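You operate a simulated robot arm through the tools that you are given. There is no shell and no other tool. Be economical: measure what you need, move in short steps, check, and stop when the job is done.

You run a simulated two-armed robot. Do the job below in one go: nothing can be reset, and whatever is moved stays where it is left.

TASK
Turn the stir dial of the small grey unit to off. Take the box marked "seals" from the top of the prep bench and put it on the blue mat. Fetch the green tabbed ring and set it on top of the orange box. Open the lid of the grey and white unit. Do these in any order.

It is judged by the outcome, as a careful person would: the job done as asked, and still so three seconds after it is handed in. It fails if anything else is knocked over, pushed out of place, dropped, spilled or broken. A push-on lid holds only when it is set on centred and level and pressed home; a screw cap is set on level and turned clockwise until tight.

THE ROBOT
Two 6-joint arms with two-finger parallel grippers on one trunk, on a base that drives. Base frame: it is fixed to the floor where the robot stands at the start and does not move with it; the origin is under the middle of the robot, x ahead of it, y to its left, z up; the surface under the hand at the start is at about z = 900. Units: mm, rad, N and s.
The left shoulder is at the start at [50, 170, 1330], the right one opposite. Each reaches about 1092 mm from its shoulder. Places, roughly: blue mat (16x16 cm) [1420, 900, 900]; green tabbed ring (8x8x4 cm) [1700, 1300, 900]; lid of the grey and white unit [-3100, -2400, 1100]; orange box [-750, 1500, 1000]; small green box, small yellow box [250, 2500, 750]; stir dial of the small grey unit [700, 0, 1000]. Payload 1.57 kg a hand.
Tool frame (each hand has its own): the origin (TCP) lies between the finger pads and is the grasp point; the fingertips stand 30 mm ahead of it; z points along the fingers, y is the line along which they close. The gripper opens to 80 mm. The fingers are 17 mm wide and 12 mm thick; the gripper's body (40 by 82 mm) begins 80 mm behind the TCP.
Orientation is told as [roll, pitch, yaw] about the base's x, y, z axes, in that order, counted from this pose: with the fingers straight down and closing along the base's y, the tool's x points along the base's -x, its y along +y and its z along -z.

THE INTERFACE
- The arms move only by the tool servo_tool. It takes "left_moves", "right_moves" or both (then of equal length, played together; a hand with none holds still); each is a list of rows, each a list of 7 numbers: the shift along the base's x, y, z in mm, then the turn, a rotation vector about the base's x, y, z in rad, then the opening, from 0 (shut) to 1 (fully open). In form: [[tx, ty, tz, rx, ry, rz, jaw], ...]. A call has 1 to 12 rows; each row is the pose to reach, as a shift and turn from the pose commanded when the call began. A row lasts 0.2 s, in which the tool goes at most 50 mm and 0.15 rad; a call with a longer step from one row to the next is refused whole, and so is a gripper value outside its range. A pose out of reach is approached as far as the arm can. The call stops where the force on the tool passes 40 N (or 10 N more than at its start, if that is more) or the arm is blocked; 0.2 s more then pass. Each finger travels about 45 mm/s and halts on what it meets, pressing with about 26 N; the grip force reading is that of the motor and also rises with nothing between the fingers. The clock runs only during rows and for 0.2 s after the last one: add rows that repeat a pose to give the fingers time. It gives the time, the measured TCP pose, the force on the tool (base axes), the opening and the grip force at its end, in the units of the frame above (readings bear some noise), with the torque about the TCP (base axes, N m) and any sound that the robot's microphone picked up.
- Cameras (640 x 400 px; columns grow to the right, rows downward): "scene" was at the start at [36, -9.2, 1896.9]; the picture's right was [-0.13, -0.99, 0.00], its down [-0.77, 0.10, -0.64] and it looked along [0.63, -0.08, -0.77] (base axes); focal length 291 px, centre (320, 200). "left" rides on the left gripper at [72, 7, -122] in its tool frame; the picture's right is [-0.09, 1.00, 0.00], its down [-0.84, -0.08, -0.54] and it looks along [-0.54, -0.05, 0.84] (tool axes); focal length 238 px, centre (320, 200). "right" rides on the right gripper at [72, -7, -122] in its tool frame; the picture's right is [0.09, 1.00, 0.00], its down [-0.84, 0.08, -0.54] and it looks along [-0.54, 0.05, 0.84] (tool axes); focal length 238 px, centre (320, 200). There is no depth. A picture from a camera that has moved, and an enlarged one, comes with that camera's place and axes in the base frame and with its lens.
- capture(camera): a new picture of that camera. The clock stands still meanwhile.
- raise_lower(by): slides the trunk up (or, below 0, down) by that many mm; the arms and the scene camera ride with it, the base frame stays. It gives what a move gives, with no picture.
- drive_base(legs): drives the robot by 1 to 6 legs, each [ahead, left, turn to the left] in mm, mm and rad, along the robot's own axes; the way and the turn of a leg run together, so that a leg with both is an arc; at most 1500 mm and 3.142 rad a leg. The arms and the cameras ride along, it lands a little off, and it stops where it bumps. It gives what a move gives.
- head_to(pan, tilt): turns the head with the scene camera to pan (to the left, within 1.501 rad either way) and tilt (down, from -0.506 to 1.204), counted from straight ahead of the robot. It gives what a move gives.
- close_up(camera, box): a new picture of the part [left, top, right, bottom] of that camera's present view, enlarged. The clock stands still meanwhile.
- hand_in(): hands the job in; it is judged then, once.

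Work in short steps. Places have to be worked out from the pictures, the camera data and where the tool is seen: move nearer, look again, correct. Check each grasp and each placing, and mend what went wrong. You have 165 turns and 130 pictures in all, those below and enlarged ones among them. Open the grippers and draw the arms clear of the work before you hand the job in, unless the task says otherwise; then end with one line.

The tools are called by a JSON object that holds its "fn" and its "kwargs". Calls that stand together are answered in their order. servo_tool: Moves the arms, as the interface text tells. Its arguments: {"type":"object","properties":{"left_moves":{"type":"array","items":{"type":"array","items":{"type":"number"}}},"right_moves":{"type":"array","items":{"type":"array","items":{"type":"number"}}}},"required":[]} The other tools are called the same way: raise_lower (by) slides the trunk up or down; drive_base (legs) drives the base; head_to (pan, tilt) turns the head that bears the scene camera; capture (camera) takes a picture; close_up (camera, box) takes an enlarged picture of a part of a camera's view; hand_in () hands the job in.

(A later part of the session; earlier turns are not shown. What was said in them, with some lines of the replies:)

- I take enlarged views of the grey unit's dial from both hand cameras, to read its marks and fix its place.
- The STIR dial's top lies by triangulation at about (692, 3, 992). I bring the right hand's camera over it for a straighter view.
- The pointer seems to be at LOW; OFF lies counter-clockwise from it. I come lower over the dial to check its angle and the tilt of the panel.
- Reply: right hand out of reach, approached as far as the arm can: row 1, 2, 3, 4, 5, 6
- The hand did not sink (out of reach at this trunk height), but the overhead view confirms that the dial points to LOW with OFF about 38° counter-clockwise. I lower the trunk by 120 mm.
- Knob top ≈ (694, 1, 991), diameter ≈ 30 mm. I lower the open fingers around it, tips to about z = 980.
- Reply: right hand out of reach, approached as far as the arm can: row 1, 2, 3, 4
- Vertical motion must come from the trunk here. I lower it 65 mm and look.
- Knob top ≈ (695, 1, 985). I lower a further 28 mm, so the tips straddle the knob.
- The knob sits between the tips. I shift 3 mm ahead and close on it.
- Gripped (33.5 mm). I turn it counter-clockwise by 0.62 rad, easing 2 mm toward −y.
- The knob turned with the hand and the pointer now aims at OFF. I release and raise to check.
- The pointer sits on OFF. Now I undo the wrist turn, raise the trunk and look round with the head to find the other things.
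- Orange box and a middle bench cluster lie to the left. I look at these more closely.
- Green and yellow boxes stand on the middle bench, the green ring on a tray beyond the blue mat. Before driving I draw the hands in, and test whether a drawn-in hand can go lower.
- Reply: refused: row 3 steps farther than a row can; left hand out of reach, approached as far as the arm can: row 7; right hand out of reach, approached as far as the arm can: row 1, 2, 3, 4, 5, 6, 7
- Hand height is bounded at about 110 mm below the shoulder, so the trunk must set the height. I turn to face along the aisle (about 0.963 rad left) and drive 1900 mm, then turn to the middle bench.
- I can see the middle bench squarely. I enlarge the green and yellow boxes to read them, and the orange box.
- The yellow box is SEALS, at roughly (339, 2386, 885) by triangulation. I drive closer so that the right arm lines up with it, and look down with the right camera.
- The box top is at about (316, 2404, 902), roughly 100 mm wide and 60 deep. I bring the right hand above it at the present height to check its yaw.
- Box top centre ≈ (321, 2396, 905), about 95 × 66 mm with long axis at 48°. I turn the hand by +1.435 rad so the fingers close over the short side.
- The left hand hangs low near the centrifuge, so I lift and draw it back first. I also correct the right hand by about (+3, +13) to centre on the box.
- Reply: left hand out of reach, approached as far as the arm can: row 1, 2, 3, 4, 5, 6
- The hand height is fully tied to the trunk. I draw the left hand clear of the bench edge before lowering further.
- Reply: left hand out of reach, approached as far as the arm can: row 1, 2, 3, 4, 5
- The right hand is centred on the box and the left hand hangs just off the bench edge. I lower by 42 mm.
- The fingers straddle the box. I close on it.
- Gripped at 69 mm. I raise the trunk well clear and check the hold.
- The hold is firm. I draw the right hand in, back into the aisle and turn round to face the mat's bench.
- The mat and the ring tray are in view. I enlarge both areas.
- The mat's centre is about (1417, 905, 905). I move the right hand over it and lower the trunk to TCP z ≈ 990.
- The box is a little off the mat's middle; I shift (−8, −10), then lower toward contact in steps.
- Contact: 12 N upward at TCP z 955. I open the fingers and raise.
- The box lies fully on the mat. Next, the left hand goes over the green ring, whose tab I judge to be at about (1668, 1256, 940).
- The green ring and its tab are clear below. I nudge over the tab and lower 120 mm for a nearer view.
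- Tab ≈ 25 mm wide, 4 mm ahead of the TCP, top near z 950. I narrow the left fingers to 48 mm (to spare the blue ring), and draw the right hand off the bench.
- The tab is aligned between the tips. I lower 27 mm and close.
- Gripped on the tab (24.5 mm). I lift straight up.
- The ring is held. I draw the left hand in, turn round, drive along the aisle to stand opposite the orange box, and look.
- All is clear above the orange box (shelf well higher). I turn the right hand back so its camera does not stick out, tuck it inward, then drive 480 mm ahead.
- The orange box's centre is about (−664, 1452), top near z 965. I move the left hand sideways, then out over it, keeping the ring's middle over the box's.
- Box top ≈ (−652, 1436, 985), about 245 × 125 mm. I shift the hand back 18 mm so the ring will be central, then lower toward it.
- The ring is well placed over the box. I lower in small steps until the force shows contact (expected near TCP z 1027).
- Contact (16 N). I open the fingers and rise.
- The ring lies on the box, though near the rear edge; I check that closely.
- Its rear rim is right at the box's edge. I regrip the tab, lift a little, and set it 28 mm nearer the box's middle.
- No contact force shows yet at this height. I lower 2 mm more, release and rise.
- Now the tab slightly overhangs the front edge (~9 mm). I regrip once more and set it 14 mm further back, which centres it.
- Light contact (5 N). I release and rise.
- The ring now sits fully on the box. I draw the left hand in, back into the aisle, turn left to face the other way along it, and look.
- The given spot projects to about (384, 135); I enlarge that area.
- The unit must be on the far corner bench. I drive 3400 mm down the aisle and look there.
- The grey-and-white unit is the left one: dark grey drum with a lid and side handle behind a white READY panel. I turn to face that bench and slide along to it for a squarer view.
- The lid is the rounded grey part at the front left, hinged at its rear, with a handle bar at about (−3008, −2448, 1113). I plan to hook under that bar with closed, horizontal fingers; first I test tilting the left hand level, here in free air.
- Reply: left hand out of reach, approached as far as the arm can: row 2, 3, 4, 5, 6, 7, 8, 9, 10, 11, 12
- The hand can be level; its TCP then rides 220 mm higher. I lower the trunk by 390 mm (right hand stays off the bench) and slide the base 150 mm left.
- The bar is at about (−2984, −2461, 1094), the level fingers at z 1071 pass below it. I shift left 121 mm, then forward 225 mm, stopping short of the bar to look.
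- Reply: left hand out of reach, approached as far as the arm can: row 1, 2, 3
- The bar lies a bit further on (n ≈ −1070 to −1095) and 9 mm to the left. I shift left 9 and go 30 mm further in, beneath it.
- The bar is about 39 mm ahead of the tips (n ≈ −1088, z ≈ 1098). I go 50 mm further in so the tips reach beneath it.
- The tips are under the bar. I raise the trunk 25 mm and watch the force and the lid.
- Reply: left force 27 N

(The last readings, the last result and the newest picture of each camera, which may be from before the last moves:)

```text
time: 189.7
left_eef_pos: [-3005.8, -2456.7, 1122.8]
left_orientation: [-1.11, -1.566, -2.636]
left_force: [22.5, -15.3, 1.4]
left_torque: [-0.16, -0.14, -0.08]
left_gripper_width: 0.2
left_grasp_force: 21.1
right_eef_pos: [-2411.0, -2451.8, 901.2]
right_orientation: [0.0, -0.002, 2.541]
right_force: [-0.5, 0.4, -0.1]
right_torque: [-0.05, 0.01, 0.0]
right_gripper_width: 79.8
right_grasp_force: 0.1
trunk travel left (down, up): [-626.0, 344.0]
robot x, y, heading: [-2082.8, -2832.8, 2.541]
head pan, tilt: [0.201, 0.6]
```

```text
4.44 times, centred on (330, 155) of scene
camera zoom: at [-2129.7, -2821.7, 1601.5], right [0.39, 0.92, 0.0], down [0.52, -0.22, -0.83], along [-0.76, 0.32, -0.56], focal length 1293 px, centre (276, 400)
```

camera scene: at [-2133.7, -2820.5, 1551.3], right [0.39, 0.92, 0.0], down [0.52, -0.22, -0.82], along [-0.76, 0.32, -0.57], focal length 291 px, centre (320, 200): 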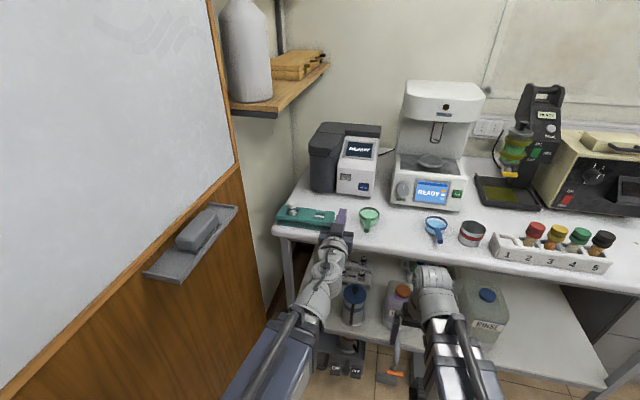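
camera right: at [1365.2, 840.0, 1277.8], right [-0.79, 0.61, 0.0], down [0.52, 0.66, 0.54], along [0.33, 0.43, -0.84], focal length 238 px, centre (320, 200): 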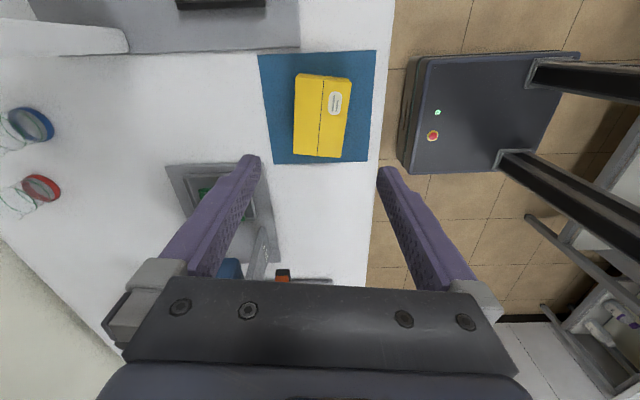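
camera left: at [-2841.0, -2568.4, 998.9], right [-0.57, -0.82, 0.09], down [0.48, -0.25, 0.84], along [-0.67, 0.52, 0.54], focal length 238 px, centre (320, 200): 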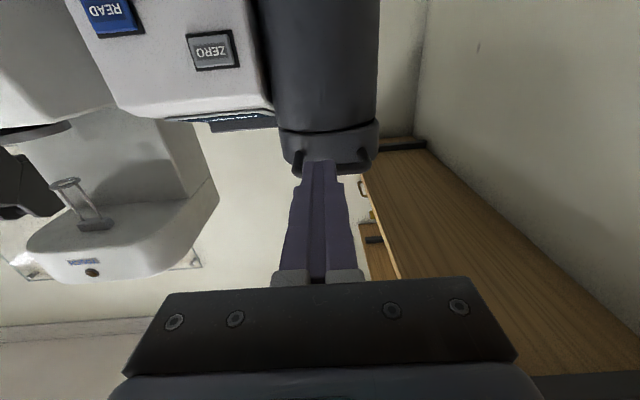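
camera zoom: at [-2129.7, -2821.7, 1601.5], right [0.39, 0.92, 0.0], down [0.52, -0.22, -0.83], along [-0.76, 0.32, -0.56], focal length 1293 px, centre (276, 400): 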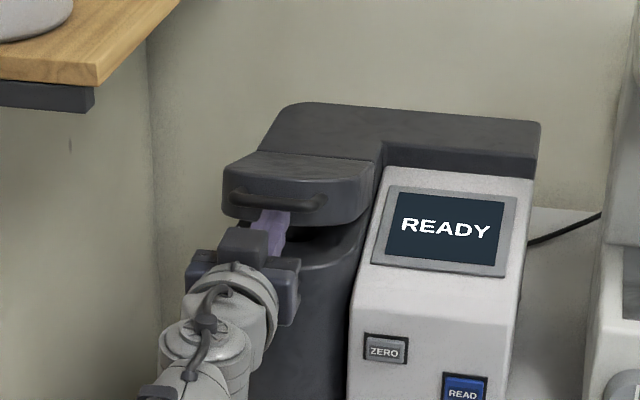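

The lid is lifting, but the tips press on its front face with 27 N. I back off 8 mm, then raise further.

{"fn": "servo_tool", "kwargs": {"left_moves": [[7, -5, 0, 0, 0, 0, 0], [7, -5, 0, 0, 0, 0, 0]]}}

{"fn": "raise_lower", "kwargs": {"by": 25}}

{"fn": "close_up", "kwargs": {"camera": "scene", "box": [270, 110, 390, 200]}}

```text
time: 190.3
left_eef_pos: [-3002.1, -2456.7, 1119.4]
left_orientation: [-0.742, -1.563, -3.006]
left_force: [0.3, 1.3, 0.0]
left_torque: [-0.01, 0.02, -0.01]
left_gripper_width: 0.0
left_grasp_force: 21.3
right_eef_pos: [-2413.6, -2450.9, 900.7]
right_orientation: [0.0, 0.0, 2.539]
right_force: [0.7, 0.6, 0.9]
right_torque: [0.01, 0.05, -0.04]
right_gripper_width: 79.8
right_grasp_force: 0.0
trunk travel left (down, up): [-626.0, 344.0]
robot x, y, heading: [-2087.3, -2829.2, 2.541]
head pan, tilt: [0.201, 0.6]
```

```text
time: 191.0
left_eef_pos: [-3001.9, -2458.6, 1144.7]
left_orientation: [-0.744, -1.562, -3.001]
left_force: [0.8, 0.0, 0.5]
left_torque: [0.0, 0.04, -0.04]
left_gripper_width: 0.0
left_grasp_force: 21.6
right_eef_pos: [-2412.2, -2450.4, 925.1]
right_orientation: [0.0, 0.001, 2.539]
right_force: [-0.7, -0.2, 0.4]
right_torque: [-0.03, 0.0, -0.05]
right_gripper_width: 80.1
right_grasp_force: 0.1
trunk travel left (down, up): [-651.0, 319.0]
robot x, y, heading: [-2082.4, -2829.8, 2.539]
head pan, tilt: [0.201, 0.6]
```

```text
4.44 times, centred on (330, 155) of scene
camera zoom: at [-2133.1, -2819.5, 1626.3], right [0.39, 0.92, 0.0], down [0.52, -0.22, -0.83], along [-0.76, 0.32, -0.56], focal length 1293 px, centre (276, 400)
```

zoom: 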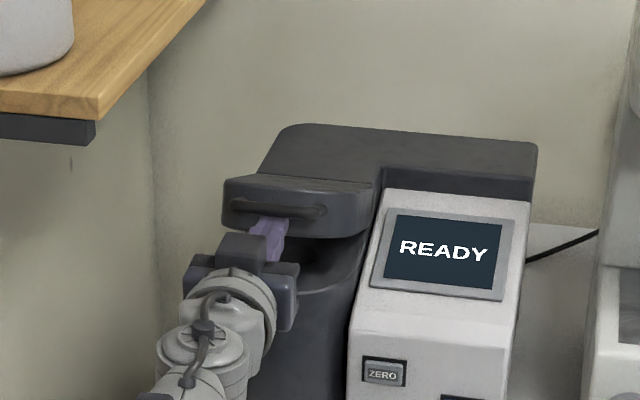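

It works smoothly with little force. I continue raising.

{"fn": "raise_lower", "kwargs": {"by": 25}}

{"fn": "close_up", "kwargs": {"camera": "scene", "box": [270, 110, 390, 200]}}

{"fn": "capture", "kwargs": {"camera": "left"}}

```text
time: 191.8
left_eef_pos: [-3001.1, -2458.3, 1170.4]
left_orientation: [-0.754, -1.564, -2.995]
left_force: [-0.1, 0.0, 0.4]
left_torque: [-0.01, 0.01, -0.01]
left_gripper_width: 0.0
left_grasp_force: 21.4
right_eef_pos: [-2414.4, -2450.5, 951.8]
right_orientation: [0.0, 0.002, 2.538]
right_force: [0.8, 0.0, 0.1]
right_torque: [0.0, -0.04, 0.02]
right_gripper_width: 79.9
right_grasp_force: 0.0
trunk travel left (down, up): [-676.0, 294.0]
robot x, y, heading: [-2083.7, -2831.9, 2.54]
head pan, tilt: [0.201, 0.6]
```

```text
4.44 times, centred on (330, 155) of scene
camera zoom: at [-2133.1, -2819.6, 1651.3], right [0.39, 0.92, 0.0], down [0.52, -0.22, -0.83], along [-0.76, 0.32, -0.56], focal length 1293 px, centre (276, 400)
```

zoom: 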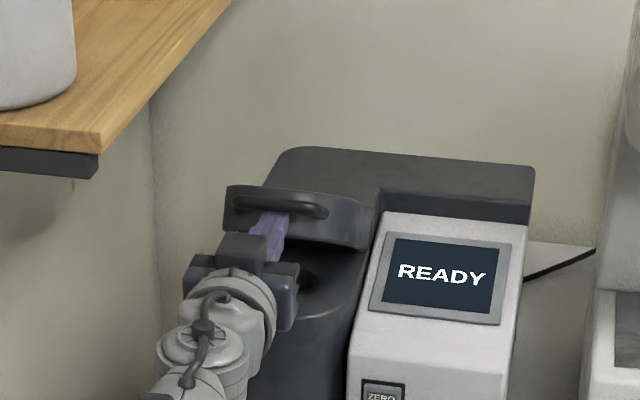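

```text
41 pictures are left
camera left: at [-2905.5, -2533.9, 1098.8], right [-0.57, -0.82, 0.09], down [0.48, -0.25, 0.84], along [-0.67, 0.52, 0.54], focal length 238 px, centre (320, 200)
```

left: 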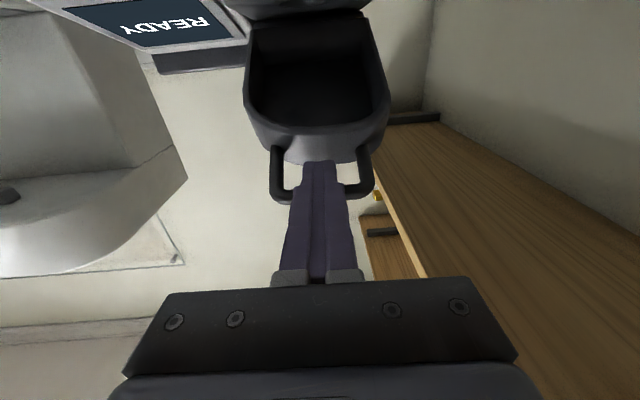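

The lid stands at about 45°. I alternate short raises and forward shifts to follow its arc.

{"fn": "raise_lower", "kwargs": {"by": 20}}

{"fn": "servo_tool", "kwargs": {"left_moves": [[-7, 5, 0, 0, 0, 0, 0], [-14, 10, 0, 0, 0, 0, 0], [-14, 10, 0, 0, 0, 0, 0]]}}

{"fn": "raise_lower", "kwargs": {"by": 20}}

{"fn": "close_up", "kwargs": {"camera": "scene", "box": [270, 120, 390, 210]}}

```text
time: 192.4
left_eef_pos: [-3001.9, -2459.3, 1191.2]
left_orientation: [-0.772, -1.565, -2.976]
left_force: [-0.7, 0.6, 0.0]
left_torque: [0.03, 0.01, 0.02]
left_gripper_width: 0.1
left_grasp_force: 20.9
right_eef_pos: [-2414.5, -2449.7, 969.7]
right_orientation: [0.0, 0.0, 2.541]
right_force: [0.6, 1.0, -0.2]
right_torque: [-0.02, -0.01, 0.0]
right_gripper_width: 80.0
right_grasp_force: 0.1
trunk travel left (down, up): [-696.0, 274.0]
robot x, y, heading: [-2081.5, -2832.3, 2.54]
head pan, tilt: [0.201, 0.6]
```

```text
time: 193.2
left_eef_pos: [-3015.5, -2446.9, 1190.0]
left_orientation: [-0.782, -1.565, -2.966]
left_force: [0.4, -0.2, -0.1]
left_torque: [-0.02, 0.02, -0.03]
left_gripper_width: 0.1
left_grasp_force: 21.4
right_eef_pos: [-2413.4, -2450.7, 970.4]
right_orientation: [0.001, 0.001, 2.539]
right_force: [0.5, -1.5, -0.7]
right_torque: [-0.01, 0.03, 0.03]
right_gripper_width: 80.4
right_grasp_force: 0.0
trunk travel left (down, up): [-696.0, 274.0]
robot x, y, heading: [-2083.8, -2830.9, 2.54]
head pan, tilt: [0.201, 0.6]
```

```text
time: 193.9
left_eef_pos: [-3016.9, -2448.1, 1209.9]
left_orientation: [-0.733, -1.565, -3.015]
left_force: [-0.3, -0.3, -0.2]
left_torque: [0.01, 0.01, -0.02]
left_gripper_width: 0.1
left_grasp_force: 21.0
right_eef_pos: [-2414.2, -2450.4, 990.4]
right_orientation: [0.0, 0.002, 2.538]
right_force: [0.2, -0.3, -1.0]
right_torque: [-0.01, -0.01, -0.01]
right_gripper_width: 79.9
right_grasp_force: 0.0
trunk travel left (down, up): [-716.0, 254.0]
robot x, y, heading: [-2085.5, -2830.8, 2.544]
head pan, tilt: [0.201, 0.6]
```

```text
4.44 times, centred on (330, 165) of scene
camera zoom: at [-2134.1, -2819.0, 1691.3], right [0.39, 0.92, 0.0], down [0.52, -0.22, -0.82], along [-0.76, 0.32, -0.57], focal length 1293 px, centre (276, 356)
```

zoom: 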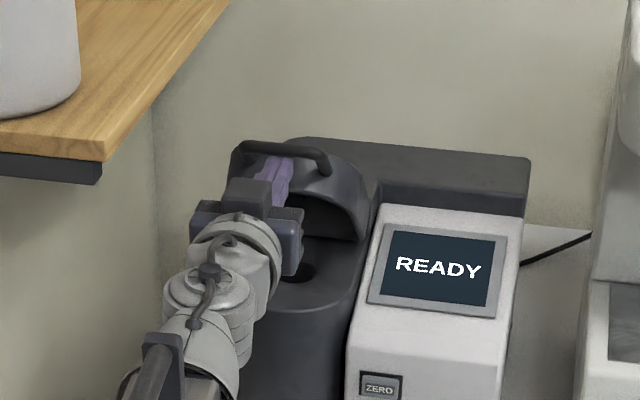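

The lid is near 65–70°. I go on: forward 30 mm, raise 15, forward again.

{"fn": "servo_tool", "kwargs": {"left_moves": [[-8, 6, 0, 0, 0, 0, 0], [-16, 11, 0, 0, 0, 0, 0], [-25, 17, 0, 0, 0, 0, 0], [-25, 17, 0, 0, 0, 0, 0]]}}

{"fn": "raise_lower", "kwargs": {"by": 20}}

{"fn": "close_up", "kwargs": {"camera": "scene", "box": [270, 120, 390, 210]}}

{"fn": "capture", "kwargs": {"camera": "left"}}

```text
time: 194.9
left_eef_pos: [-3038.6, -2432.8, 1212.2]
left_orientation: [-1.114, -1.566, -2.633]
left_force: [10.1, -6.1, 8.5]
left_torque: [0.11, 0.13, -0.01]
left_gripper_width: 0.0
left_grasp_force: 21.4
right_eef_pos: [-2411.8, -2452.0, 990.6]
right_orientation: [-0.001, -0.004, 2.542]
right_force: [0.5, -0.8, -0.1]
right_torque: [0.01, -0.01, 0.02]
right_gripper_width: 80.2
right_grasp_force: 0.0
trunk travel left (down, up): [-716.0, 254.0]
robot x, y, heading: [-2083.3, -2832.7, 2.539]
head pan, tilt: [0.201, 0.6]
```

```text
time: 195.6
left_eef_pos: [-3041.3, -2431.2, 1230.0]
left_orientation: [-0.733, -1.563, -3.014]
left_force: [-1.1, 0.5, -0.5]
left_torque: [0.0, 0.01, -0.02]
left_gripper_width: 0.0
left_grasp_force: 21.2
right_eef_pos: [-2413.2, -2449.5, 1009.2]
right_orientation: [-0.001, 0.0, 2.539]
right_force: [0.0, 0.6, 0.0]
right_torque: [0.03, 0.0, 0.02]
right_gripper_width: 80.0
right_grasp_force: 0.0
trunk travel left (down, up): [-736.0, 234.0]
robot x, y, heading: [-2086.3, -2831.5, 2.539]
head pan, tilt: [0.201, 0.6]
```

```text
4.44 times, centred on (330, 165) of scene
camera zoom: at [-2133.9, -2819.1, 1711.3], right [0.39, 0.92, 0.0], down [0.52, -0.22, -0.82], along [-0.76, 0.32, -0.57], focal length 1293 px, centre (276, 356)
```

zoom: 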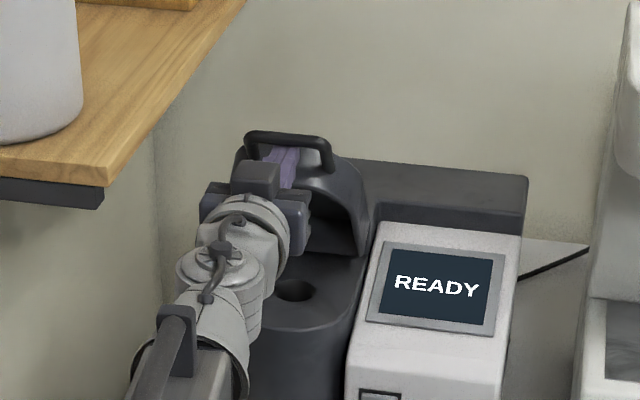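

```text
38 pictures are left
camera left: at [-2944.9, -2506.3, 1158.5], right [-0.57, -0.82, 0.09], down [0.48, -0.25, 0.84], along [-0.67, 0.52, 0.54], focal length 238 px, centre (320, 200)
```

left: 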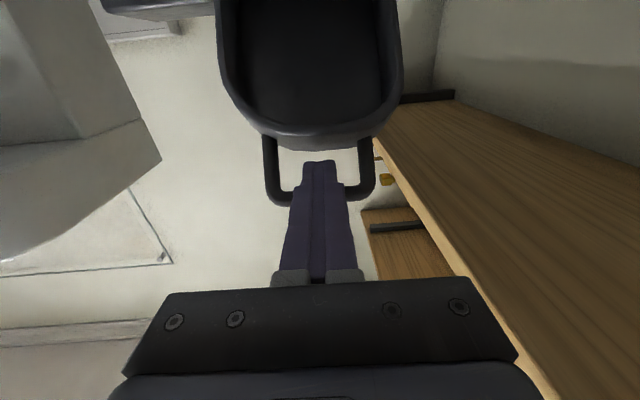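

Lid near 78°. I push forward another 30 mm to carry it past vertical.

{"fn": "servo_tool", "kwargs": {"left_moves": [[-8, 6, 0, 0, 0, 0, 0], [-16, 11, 0, 0, 0, 0, 0], [-25, 17, 0, 0, 0, 0, 0], [-33, 23, 0, 0, 0, 0, 0], [-33, 23, 0, 0, 0, 0, 0]]}}

{"fn": "close_up", "kwargs": {"camera": "scene", "box": [270, 120, 390, 210]}}

{"fn": "capture", "kwargs": {"camera": "left"}}

```text
time: 196.5
left_eef_pos: [-3061.6, -2416.2, 1235.9]
left_orientation: [-1.879, -1.567, -1.866]
left_force: [19.7, -12.6, 31.9]
left_torque: [0.26, 0.78, -0.41]
left_gripper_width: 0.2
left_grasp_force: 21.4
right_eef_pos: [-2408.9, -2453.2, 1013.6]
right_orientation: [0.0, -0.005, 2.542]
right_force: [0.3, -1.0, 0.1]
right_torque: [0.0, -0.02, 0.0]
right_gripper_width: 80.0
right_grasp_force: 0.1
trunk travel left (down, up): [-736.0, 234.0]
robot x, y, heading: [-2082.3, -2829.6, 2.542]
head pan, tilt: [0.201, 0.6]
stopped in row 4 (left hand): the force on the tool passed its limit at 44 N (the readings are from after the stop); the commanded pose is now the measured one
```

```text
4.44 times, centred on (330, 165) of scene
camera zoom: at [-2124.6, -2824.0, 1712.0], right [0.39, 0.92, 0.0], down [0.52, -0.22, -0.83], along [-0.76, 0.32, -0.56], focal length 1293 px, centre (276, 356)
```

zoom: 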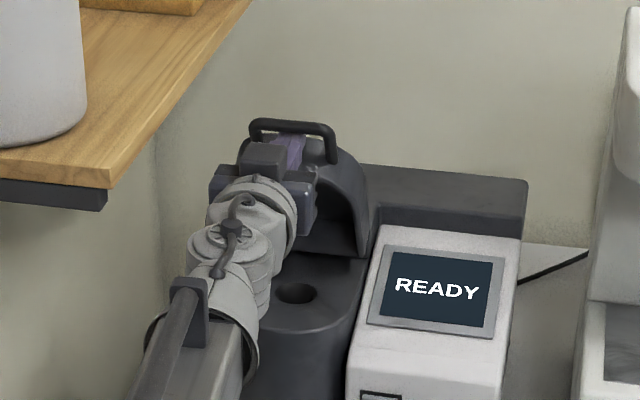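

```text
36 pictures are left
camera left: at [-2965.6, -2492.6, 1164.5], right [-0.57, -0.82, 0.09], down [0.49, -0.25, 0.84], along [-0.66, 0.52, 0.54], focal length 238 px, centre (320, 200)
```

left: 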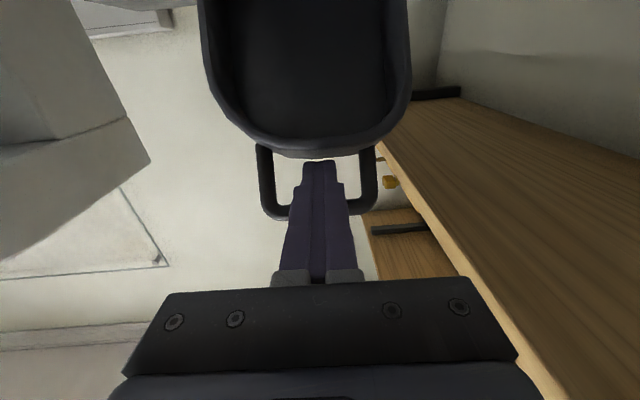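

The push is met by 44 N — the fingers wedge between bar and rim, or the lid is at its stop. I ease back 12 mm and see whether the lid stays.

{"fn": "servo_tool", "kwargs": {"left_moves": [[5, -4, 0, 0, 0, 0, 0], [10, -7, 0, 0, 0, 0, 0], [10, -7, 0, 0, 0, 0, 0]]}}

{"fn": "capture", "kwargs": {"camera": "left"}}

```text
time: 197.3
left_eef_pos: [-3056.5, -2420.9, 1232.9]
left_orientation: [-1.022, -1.566, -2.722]
left_force: [10.2, -4.8, 13.5]
left_torque: [0.32, 0.14, 0.18]
left_gripper_width: 0.0
left_grasp_force: 21.0
right_eef_pos: [-2410.6, -2451.2, 1011.8]
right_orientation: [0.0, -0.003, 2.542]
right_force: [0.4, 0.1, -0.5]
right_torque: [-0.01, 0.01, 0.0]
right_gripper_width: 80.1
right_grasp_force: 0.1
trunk travel left (down, up): [-736.0, 234.0]
robot x, y, heading: [-2088.6, -2835.9, 2.542]
head pan, tilt: [0.201, 0.6]
```

```text
35 pictures are left
camera left: at [-2960.8, -2496.1, 1161.0], right [-0.57, -0.82, 0.09], down [0.49, -0.25, 0.84], along [-0.67, 0.52, 0.54], focal length 238 px, centre (320, 200)
```

left: 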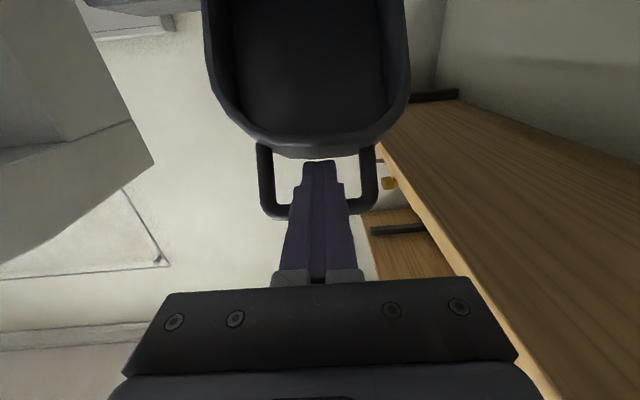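

The tips now pass through the handle loop above the rim. I withdraw 25 mm and watch whether the lid follows.

{"fn": "servo_tool", "kwargs": {"left_moves": [[7, -5, 0, 0, 0, 0, 0], [14, -10, 0, 0, 0, 0, 0], [21, -14, 0, 0, 0, 0, 0], [21, -14, 0, 0, 0, 0, 0]]}}

{"fn": "capture", "kwargs": {"camera": "left"}}

{"fn": "close_up", "kwargs": {"camera": "scene", "box": [270, 120, 390, 210]}}

```text
time: 198.3
left_eef_pos: [-3037.4, -2433.4, 1230.7]
left_orientation: [-0.808, -1.565, -2.94]
left_force: [-0.7, 0.5, 0.2]
left_torque: [-0.01, -0.03, -0.04]
left_gripper_width: 0.2
left_grasp_force: 21.1
right_eef_pos: [-2412.4, -2450.8, 1011.3]
right_orientation: [0.001, 0.002, 2.54]
right_force: [0.4, 0.6, 0.3]
right_torque: [-0.01, 0.0, 0.0]
right_gripper_width: 79.8
right_grasp_force: 0.0
trunk travel left (down, up): [-736.0, 234.0]
robot x, y, heading: [-2085.0, -2830.9, 2.539]
head pan, tilt: [0.201, 0.6]
```

```text
34 pictures are left
camera left: at [-2942.1, -2509.4, 1158.9], right [-0.57, -0.82, 0.09], down [0.49, -0.25, 0.84], along [-0.67, 0.52, 0.54], focal length 238 px, centre (320, 200)
```

left: 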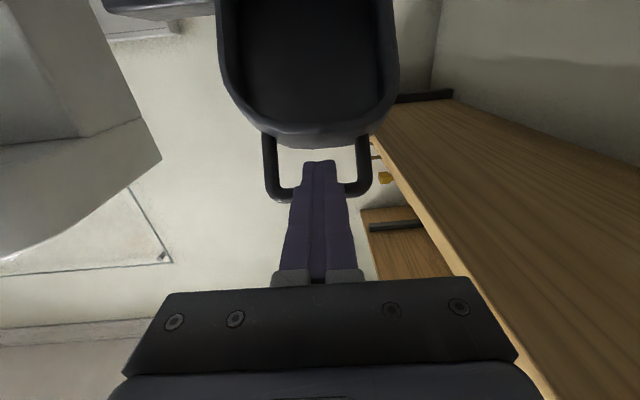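

```text
4.44 times, centred on (330, 165) of scene
camera zoom: at [-2132.7, -2819.8, 1711.3], right [0.39, 0.92, 0.0], down [0.52, -0.22, -0.83], along [-0.76, 0.32, -0.56], focal length 1293 px, centre (276, 356)
```

zoom: 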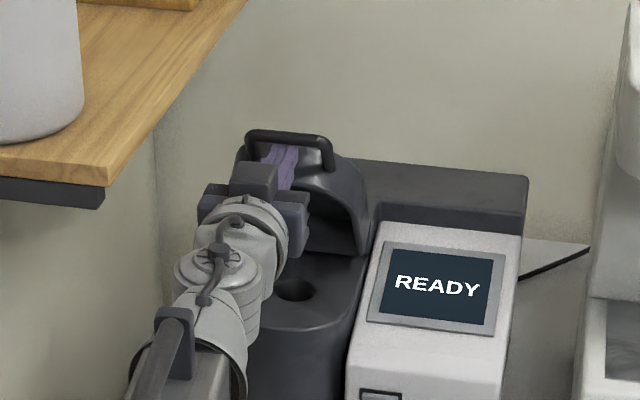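

I test whether the lid holds by itself: lower the fingers 15 mm and compare.

{"fn": "raise_lower", "kwargs": {"by": -15}}

{"fn": "capture", "kwargs": {"camera": "left"}}

```text
time: 199.0
left_eef_pos: [-3038.3, -2434.0, 1214.5]
left_orientation: [-0.856, -1.566, -2.89]
left_force: [1.4, 0.3, 1.4]
left_torque: [-0.01, 0.03, -0.01]
left_gripper_width: 0.1
left_grasp_force: 21.8
right_eef_pos: [-2412.8, -2451.3, 995.3]
right_orientation: [0.0, -0.001, 2.542]
right_force: [-0.4, -0.6, -0.3]
right_torque: [0.02, 0.05, -0.03]
right_gripper_width: 80.2
right_grasp_force: 0.0
trunk travel left (down, up): [-721.0, 249.0]
robot x, y, heading: [-2084.7, -2833.0, 2.539]
head pan, tilt: [0.201, 0.6]
```

```text
32 pictures are left
camera left: at [-2941.8, -2509.6, 1144.0], right [-0.57, -0.82, 0.09], down [0.49, -0.25, 0.84], along [-0.67, 0.52, 0.54], focal length 238 px, centre (320, 200)
```

left: 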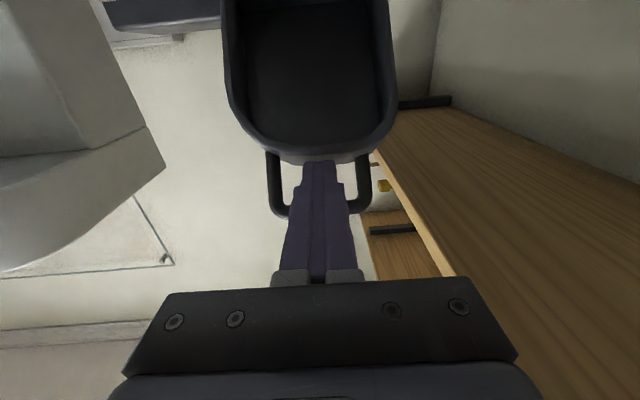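

The lid stays where it is left (friction hinge). To open it fully I withdraw a little, drop 30 mm, and push on its underside.

{"fn": "servo_tool", "kwargs": {"left_moves": [[12, -9, 0, 0, 0, 0, 0], [25, -17, 0, 0, 0, 0, 0], [25, -17, 0, 0, 0, 0, 0]]}}

{"fn": "raise_lower", "kwargs": {"by": -25}}

{"fn": "servo_tool", "kwargs": {"left_moves": [[-10, 7, 0, 0, 0, 0, 0], [-20, 14, 0, 0, 0, 0, 0], [-30, 21, 0, 0, 0, 0, 0], [-41, 28, 0, 0, 0, 0, 0], [-51, 35, 0, 0, 0, 0, 0], [-51, 35, 0, 0, 0, 0, 0]]}}

{"fn": "close_up", "kwargs": {"camera": "scene", "box": [270, 120, 390, 210]}}

{"fn": "capture", "kwargs": {"camera": "left"}}

```text
time: 199.8
left_eef_pos: [-3013.4, -2450.1, 1215.0]
left_orientation: [-0.869, -1.564, -2.876]
left_force: [0.6, -0.3, 0.3]
left_torque: [-0.02, 0.0, 0.02]
left_gripper_width: 0.2
left_grasp_force: 21.3
right_eef_pos: [-2412.6, -2450.3, 995.0]
right_orientation: [-0.001, 0.0, 2.542]
right_force: [0.5, 0.2, -0.1]
right_torque: [0.02, 0.0, 0.01]
right_gripper_width: 79.8
right_grasp_force: 0.0
trunk travel left (down, up): [-721.0, 249.0]
robot x, y, heading: [-2082.5, -2833.9, 2.539]
head pan, tilt: [0.201, 0.6]
```

```text
time: 200.5
left_eef_pos: [-3013.9, -2450.5, 1190.2]
left_orientation: [-0.906, -1.565, -2.842]
left_force: [-0.3, 0.0, 0.0]
left_torque: [-0.03, 0.0, -0.05]
left_gripper_width: 0.0
left_grasp_force: 21.5
right_eef_pos: [-2412.8, -2451.2, 970.6]
right_orientation: [0.001, -0.002, 2.541]
right_force: [-0.1, 0.2, -0.3]
right_torque: [0.01, -0.01, -0.02]
right_gripper_width: 79.9
right_grasp_force: 0.1
trunk travel left (down, up): [-696.0, 274.0]
robot x, y, heading: [-2085.4, -2834.1, 2.541]
head pan, tilt: [0.201, 0.6]
```

```text
time: 201.9
left_eef_pos: [-3063.7, -2415.9, 1190.1]
left_orientation: [-0.929, -1.565, -2.817]
left_force: [0.0, -0.6, 0.1]
left_torque: [-0.02, 0.04, -0.05]
left_gripper_width: 0.0
left_grasp_force: 21.4
right_eef_pos: [-2412.0, -2450.5, 970.7]
right_orientation: [0.0, 0.0, 2.539]
right_force: [-0.1, 1.0, -1.2]
right_torque: [-0.01, 0.0, -0.02]
right_gripper_width: 79.8
right_grasp_force: 0.1
trunk travel left (down, up): [-696.0, 274.0]
robot x, y, heading: [-2086.2, -2832.0, 2.539]
head pan, tilt: [0.201, 0.6]
```

```text
4.44 times, centred on (330, 165) of scene
camera zoom: at [-2132.7, -2819.9, 1671.3], right [0.39, 0.92, 0.0], down [0.52, -0.22, -0.83], along [-0.76, 0.32, -0.56], focal length 1293 px, centre (276, 356)
```

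zoom: 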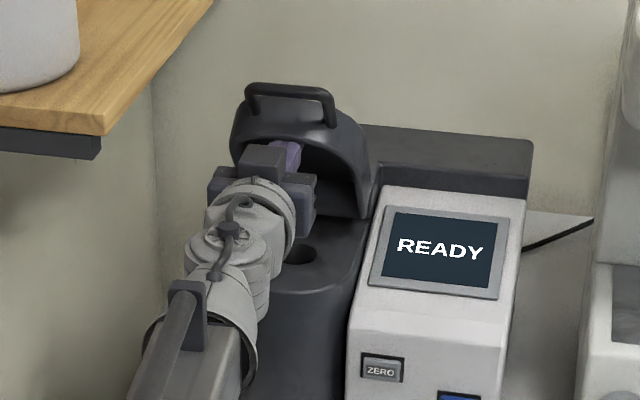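

```text
30 pictures are left
camera left: at [-2967.9, -2491.8, 1119.0], right [-0.57, -0.82, 0.09], down [0.49, -0.25, 0.84], along [-0.67, 0.52, 0.54], focal length 238 px, centre (320, 200)
```

left: 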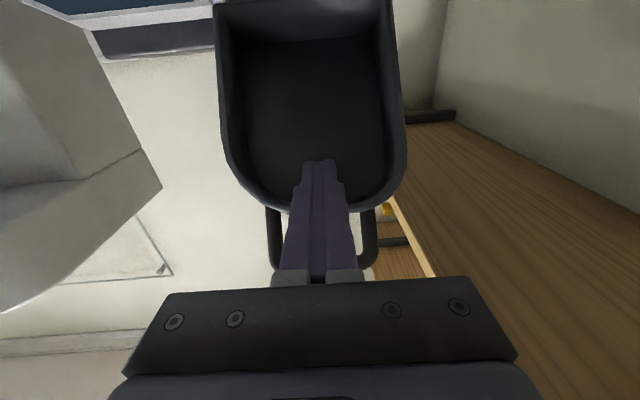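

The tips are in the lid's hollow without contact. I push on forward in small steps.

{"fn": "servo_tool", "kwargs": {"left_moves": [[-8, 6, 0, 0, 0, 0, 0], [-16, 11, 0, 0, 0, 0, 0], [-24, 17, 0, 0, 0, 0, 0], [-33, 23, 0, 0, 0, 0, 0], [-41, 28, 0, 0, 0, 0, 0], [-41, 28, 0, 0, 0, 0, 0]]}}

{"fn": "close_up", "kwargs": {"camera": "scene", "box": [270, 120, 390, 210]}}

```text
time: 203.3
left_eef_pos: [-3105.7, -2387.1, 1190.5]
left_orientation: [-0.902, -1.565, -2.844]
left_force: [0.2, -0.3, 0.4]
left_torque: [-0.02, 0.03, 0.02]
left_gripper_width: 0.0
left_grasp_force: 21.3
right_eef_pos: [-2414.0, -2450.4, 970.9]
right_orientation: [0.0, 0.001, 2.54]
right_force: [0.8, 0.5, 0.6]
right_torque: [0.0, 0.0, 0.0]
right_gripper_width: 80.0
right_grasp_force: 0.2
trunk travel left (down, up): [-696.0, 274.0]
robot x, y, heading: [-2085.7, -2833.6, 2.541]
head pan, tilt: [0.201, 0.6]
```

```text
4.44 times, centred on (330, 165) of scene
camera zoom: at [-2132.7, -2819.8, 1671.2], right [0.39, 0.92, 0.0], down [0.52, -0.22, -0.83], along [-0.76, 0.32, -0.56], focal length 1293 px, centre (276, 356)
```

zoom: 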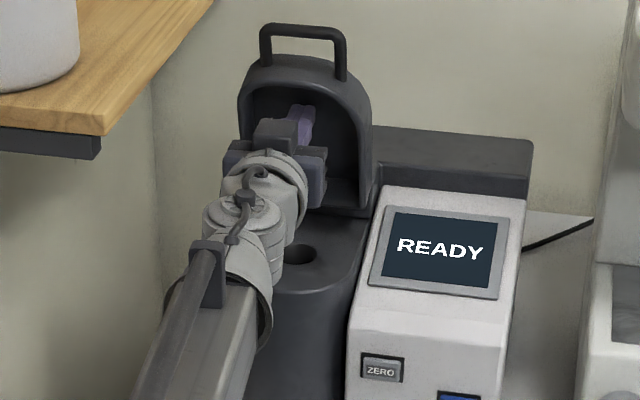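

The lid is now about upright. I push a little further, until it meets its stop.

{"fn": "servo_tool", "kwargs": {"left_moves": [[-6, 4, 0, 0, 0, 0, 0], [-12, 8, 0, 0, 0, 0, 0], [-18, 12, 0, 0, 0, 0, 0], [-24, 17, 0, 0, 0, 0, 0], [-24, 17, 0, 0, 0, 0, 0]]}}

{"fn": "close_up", "kwargs": {"camera": "scene", "box": [270, 100, 390, 190]}}

```text
time: 204.5
left_eef_pos: [-3130.6, -2370.5, 1190.1]
left_orientation: [-0.881, -1.566, -2.864]
left_force: [0.6, -2.0, 0.3]
left_torque: [0.0, 0.03, 0.02]
left_gripper_width: 0.3
left_grasp_force: 20.9
right_eef_pos: [-2413.8, -2450.3, 971.4]
right_orientation: [0.0, 0.0, 2.543]
right_force: [0.2, -0.5, -0.1]
right_torque: [-0.01, -0.01, 0.0]
right_gripper_width: 79.9
right_grasp_force: 0.1
trunk travel left (down, up): [-696.0, 274.0]
robot x, y, heading: [-2082.9, -2831.0, 2.54]
head pan, tilt: [0.201, 0.6]
```

```text
4.44 times, centred on (330, 145) of scene
camera zoom: at [-2132.7, -2819.9, 1671.2], right [0.39, 0.92, 0.0], down [0.52, -0.22, -0.83], along [-0.76, 0.32, -0.56], focal length 1293 px, centre (276, 444)
```

zoom: 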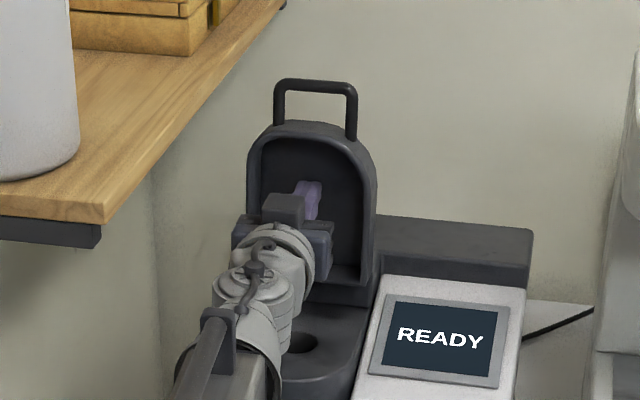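

It is now past upright with almost no resistance. One more short push.

{"fn": "servo_tool", "kwargs": {"left_moves": [[-5, 3, 0, 0, 0, 0, 0], [-10, 7, 0, 0, 0, 0, 0], [-14, 10, 0, 0, 0, 0, 0], [-14, 10, 0, 0, 0, 0, 0]]}}

{"fn": "close_up", "kwargs": {"camera": "scene", "box": [270, 100, 390, 190]}}

```text
time: 205.5
left_eef_pos: [-3141.3, -2363.1, 1191.9]
left_orientation: [-1.391, -1.568, -2.354]
left_force: [19.2, -12.4, -2.4]
left_torque: [-0.19, -0.23, -0.08]
left_gripper_width: 0.0
left_grasp_force: 21.6
right_eef_pos: [-2412.3, -2453.6, 971.2]
right_orientation: [0.001, -0.001, 2.541]
right_force: [-0.2, 0.8, -0.4]
right_torque: [0.0, 0.01, -0.03]
right_gripper_width: 80.0
right_grasp_force: 0.0
trunk travel left (down, up): [-696.0, 274.0]
robot x, y, heading: [-2081.0, -2835.9, 2.54]
head pan, tilt: [0.201, 0.6]
```

```text
4.44 times, centred on (330, 145) of scene
camera zoom: at [-2130.0, -2821.7, 1671.4], right [0.39, 0.92, 0.0], down [0.52, -0.22, -0.83], along [-0.76, 0.32, -0.56], focal length 1293 px, centre (276, 444)
```

zoom: 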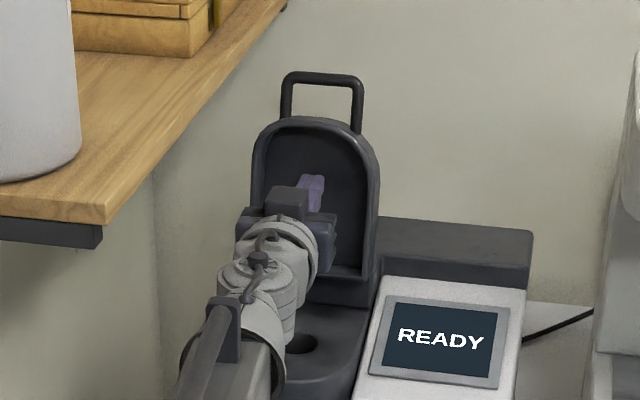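

The lid is at its stop (23 N). I withdraw the hand straight back.

{"fn": "servo_tool", "kwargs": {"left_moves": [[16, -11, 0, 0, 0, 0, 0], [49, -34, 0, 0, 0, 0, 0], [82, -57, 0, 0, 0, 0, 0], [115, -80, 0, 0, 0, 0, 0], [148, -103, 0, 0, 0, 0, 0], [181, -126, 0, 0, 0, 0, 0], [214, -149, 0, 0, 0, 0, 0], [247, -172, 0, 0, 0, 0, 0], [280, -195, 0, 0, 0, 0, 0]]}}

{"fn": "capture", "kwargs": {"camera": "scene"}}

```text
time: 207.5
left_eef_pos: [-2863.1, -2555.7, 1191.5]
left_orientation: [-1.134, -1.567, -2.61]
left_force: [-0.4, 0.3, 0.2]
left_torque: [-0.01, 0.04, 0.02]
left_gripper_width: 0.1
left_grasp_force: 21.5
right_eef_pos: [-2412.7, -2451.1, 970.7]
right_orientation: [0.001, 0.0, 2.541]
right_force: [-0.2, -0.2, -0.1]
right_torque: [-0.04, 0.02, 0.0]
right_gripper_width: 79.9
right_grasp_force: 0.0
trunk travel left (down, up): [-696.0, 274.0]
robot x, y, heading: [-2080.7, -2830.5, 2.543]
head pan, tilt: [0.201, 0.6]
```

```text
26 pictures are left
camera scene: at [-2132.1, -2820.2, 1671.3], right [0.39, 0.92, 0.0], down [0.52, -0.22, -0.83], along [-0.76, 0.32, -0.56], focal length 291 px, centre (320, 200)
```

scene: 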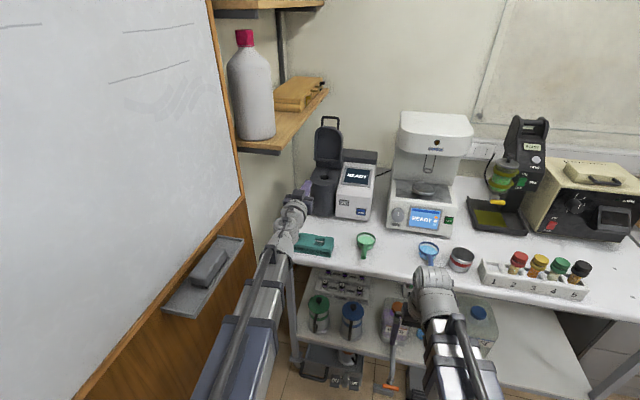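

The lid stands open by itself and nothing else has moved. I open the left gripper, back off 80 mm so that both arms are clear, and take a last look.

{"fn": "servo_tool", "kwargs": {"left_moves": [[30, -21, 0, 0, 0, 0, 0.5], [50, -35, 0, 0, 0, 0, 1], [50, -35, 0, 0, 0, 0, 1], [50, -35, 0, 0, 0, 0, 1], [50, -35, 0, 0, 0, 0, 1]]}}

{"fn": "drive_base", "kwargs": {"legs": [[-80, 0, 0]]}}

{"fn": "close_up", "kwargs": {"camera": "scene", "box": [240, 80, 480, 240]}}

```text
time: 208.7
left_eef_pos: [-2815.2, -2590.3, 1189.5]
left_orientation: [-1.086, -1.565, -2.659]
left_force: [0.6, 0.0, -1.2]
left_torque: [0.0, 0.03, -0.01]
left_gripper_width: 79.9
left_grasp_force: 0.1
right_eef_pos: [-2412.1, -2451.0, 970.8]
right_orientation: [0.001, -0.001, 2.541]
right_force: [-0.4, 0.5, -0.1]
right_torque: [0.01, -0.01, -0.05]
right_gripper_width: 80.0
right_grasp_force: 0.2
trunk travel left (down, up): [-696.0, 274.0]
robot x, y, heading: [-2084.2, -2829.4, 2.544]
head pan, tilt: [0.201, 0.6]
```

```text
time: 209.7
left_eef_pos: [-2747.5, -2636.5, 1190.4]
left_orientation: [-1.401, -1.569, -2.348]
left_force: [-0.6, -0.6, 0.4]
left_torque: [0.04, -0.02, -0.03]
left_gripper_width: 80.0
left_grasp_force: 0.1
right_eef_pos: [-2347.4, -2497.8, 971.4]
right_orientation: [0.001, -0.004, 2.54]
right_force: [0.4, -0.6, -0.6]
right_torque: [0.02, 0.06, 0.03]
right_gripper_width: 79.8
right_grasp_force: 0.1
trunk travel left (down, up): [-696.0, 274.0]
robot x, y, heading: [-2020.3, -2877.2, 2.543]
head pan, tilt: [0.201, 0.6]
```

```text
2.50 times, centred on (360, 160) of scene
camera zoom: at [-2065.8, -2865.7, 1671.4], right [0.39, 0.92, 0.0], down [0.52, -0.22, -0.83], along [-0.76, 0.32, -0.56], focal length 727 px, centre (220, 300)
```

zoom: 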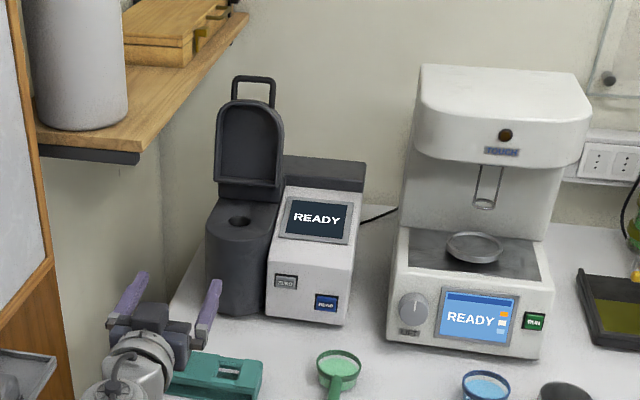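

The lid stays open, both grippers are open, and the arms are clear. I hand in.

{"fn": "hand_in", "kwargs": {}}

```text
The job is handed in.
```

All four parts are done and I've handed the job in: the stir dial points to off, the seals box is on the blue mat, the green tabbed ring is on the orange box, and the grey and white unit's lid is open against its stop.
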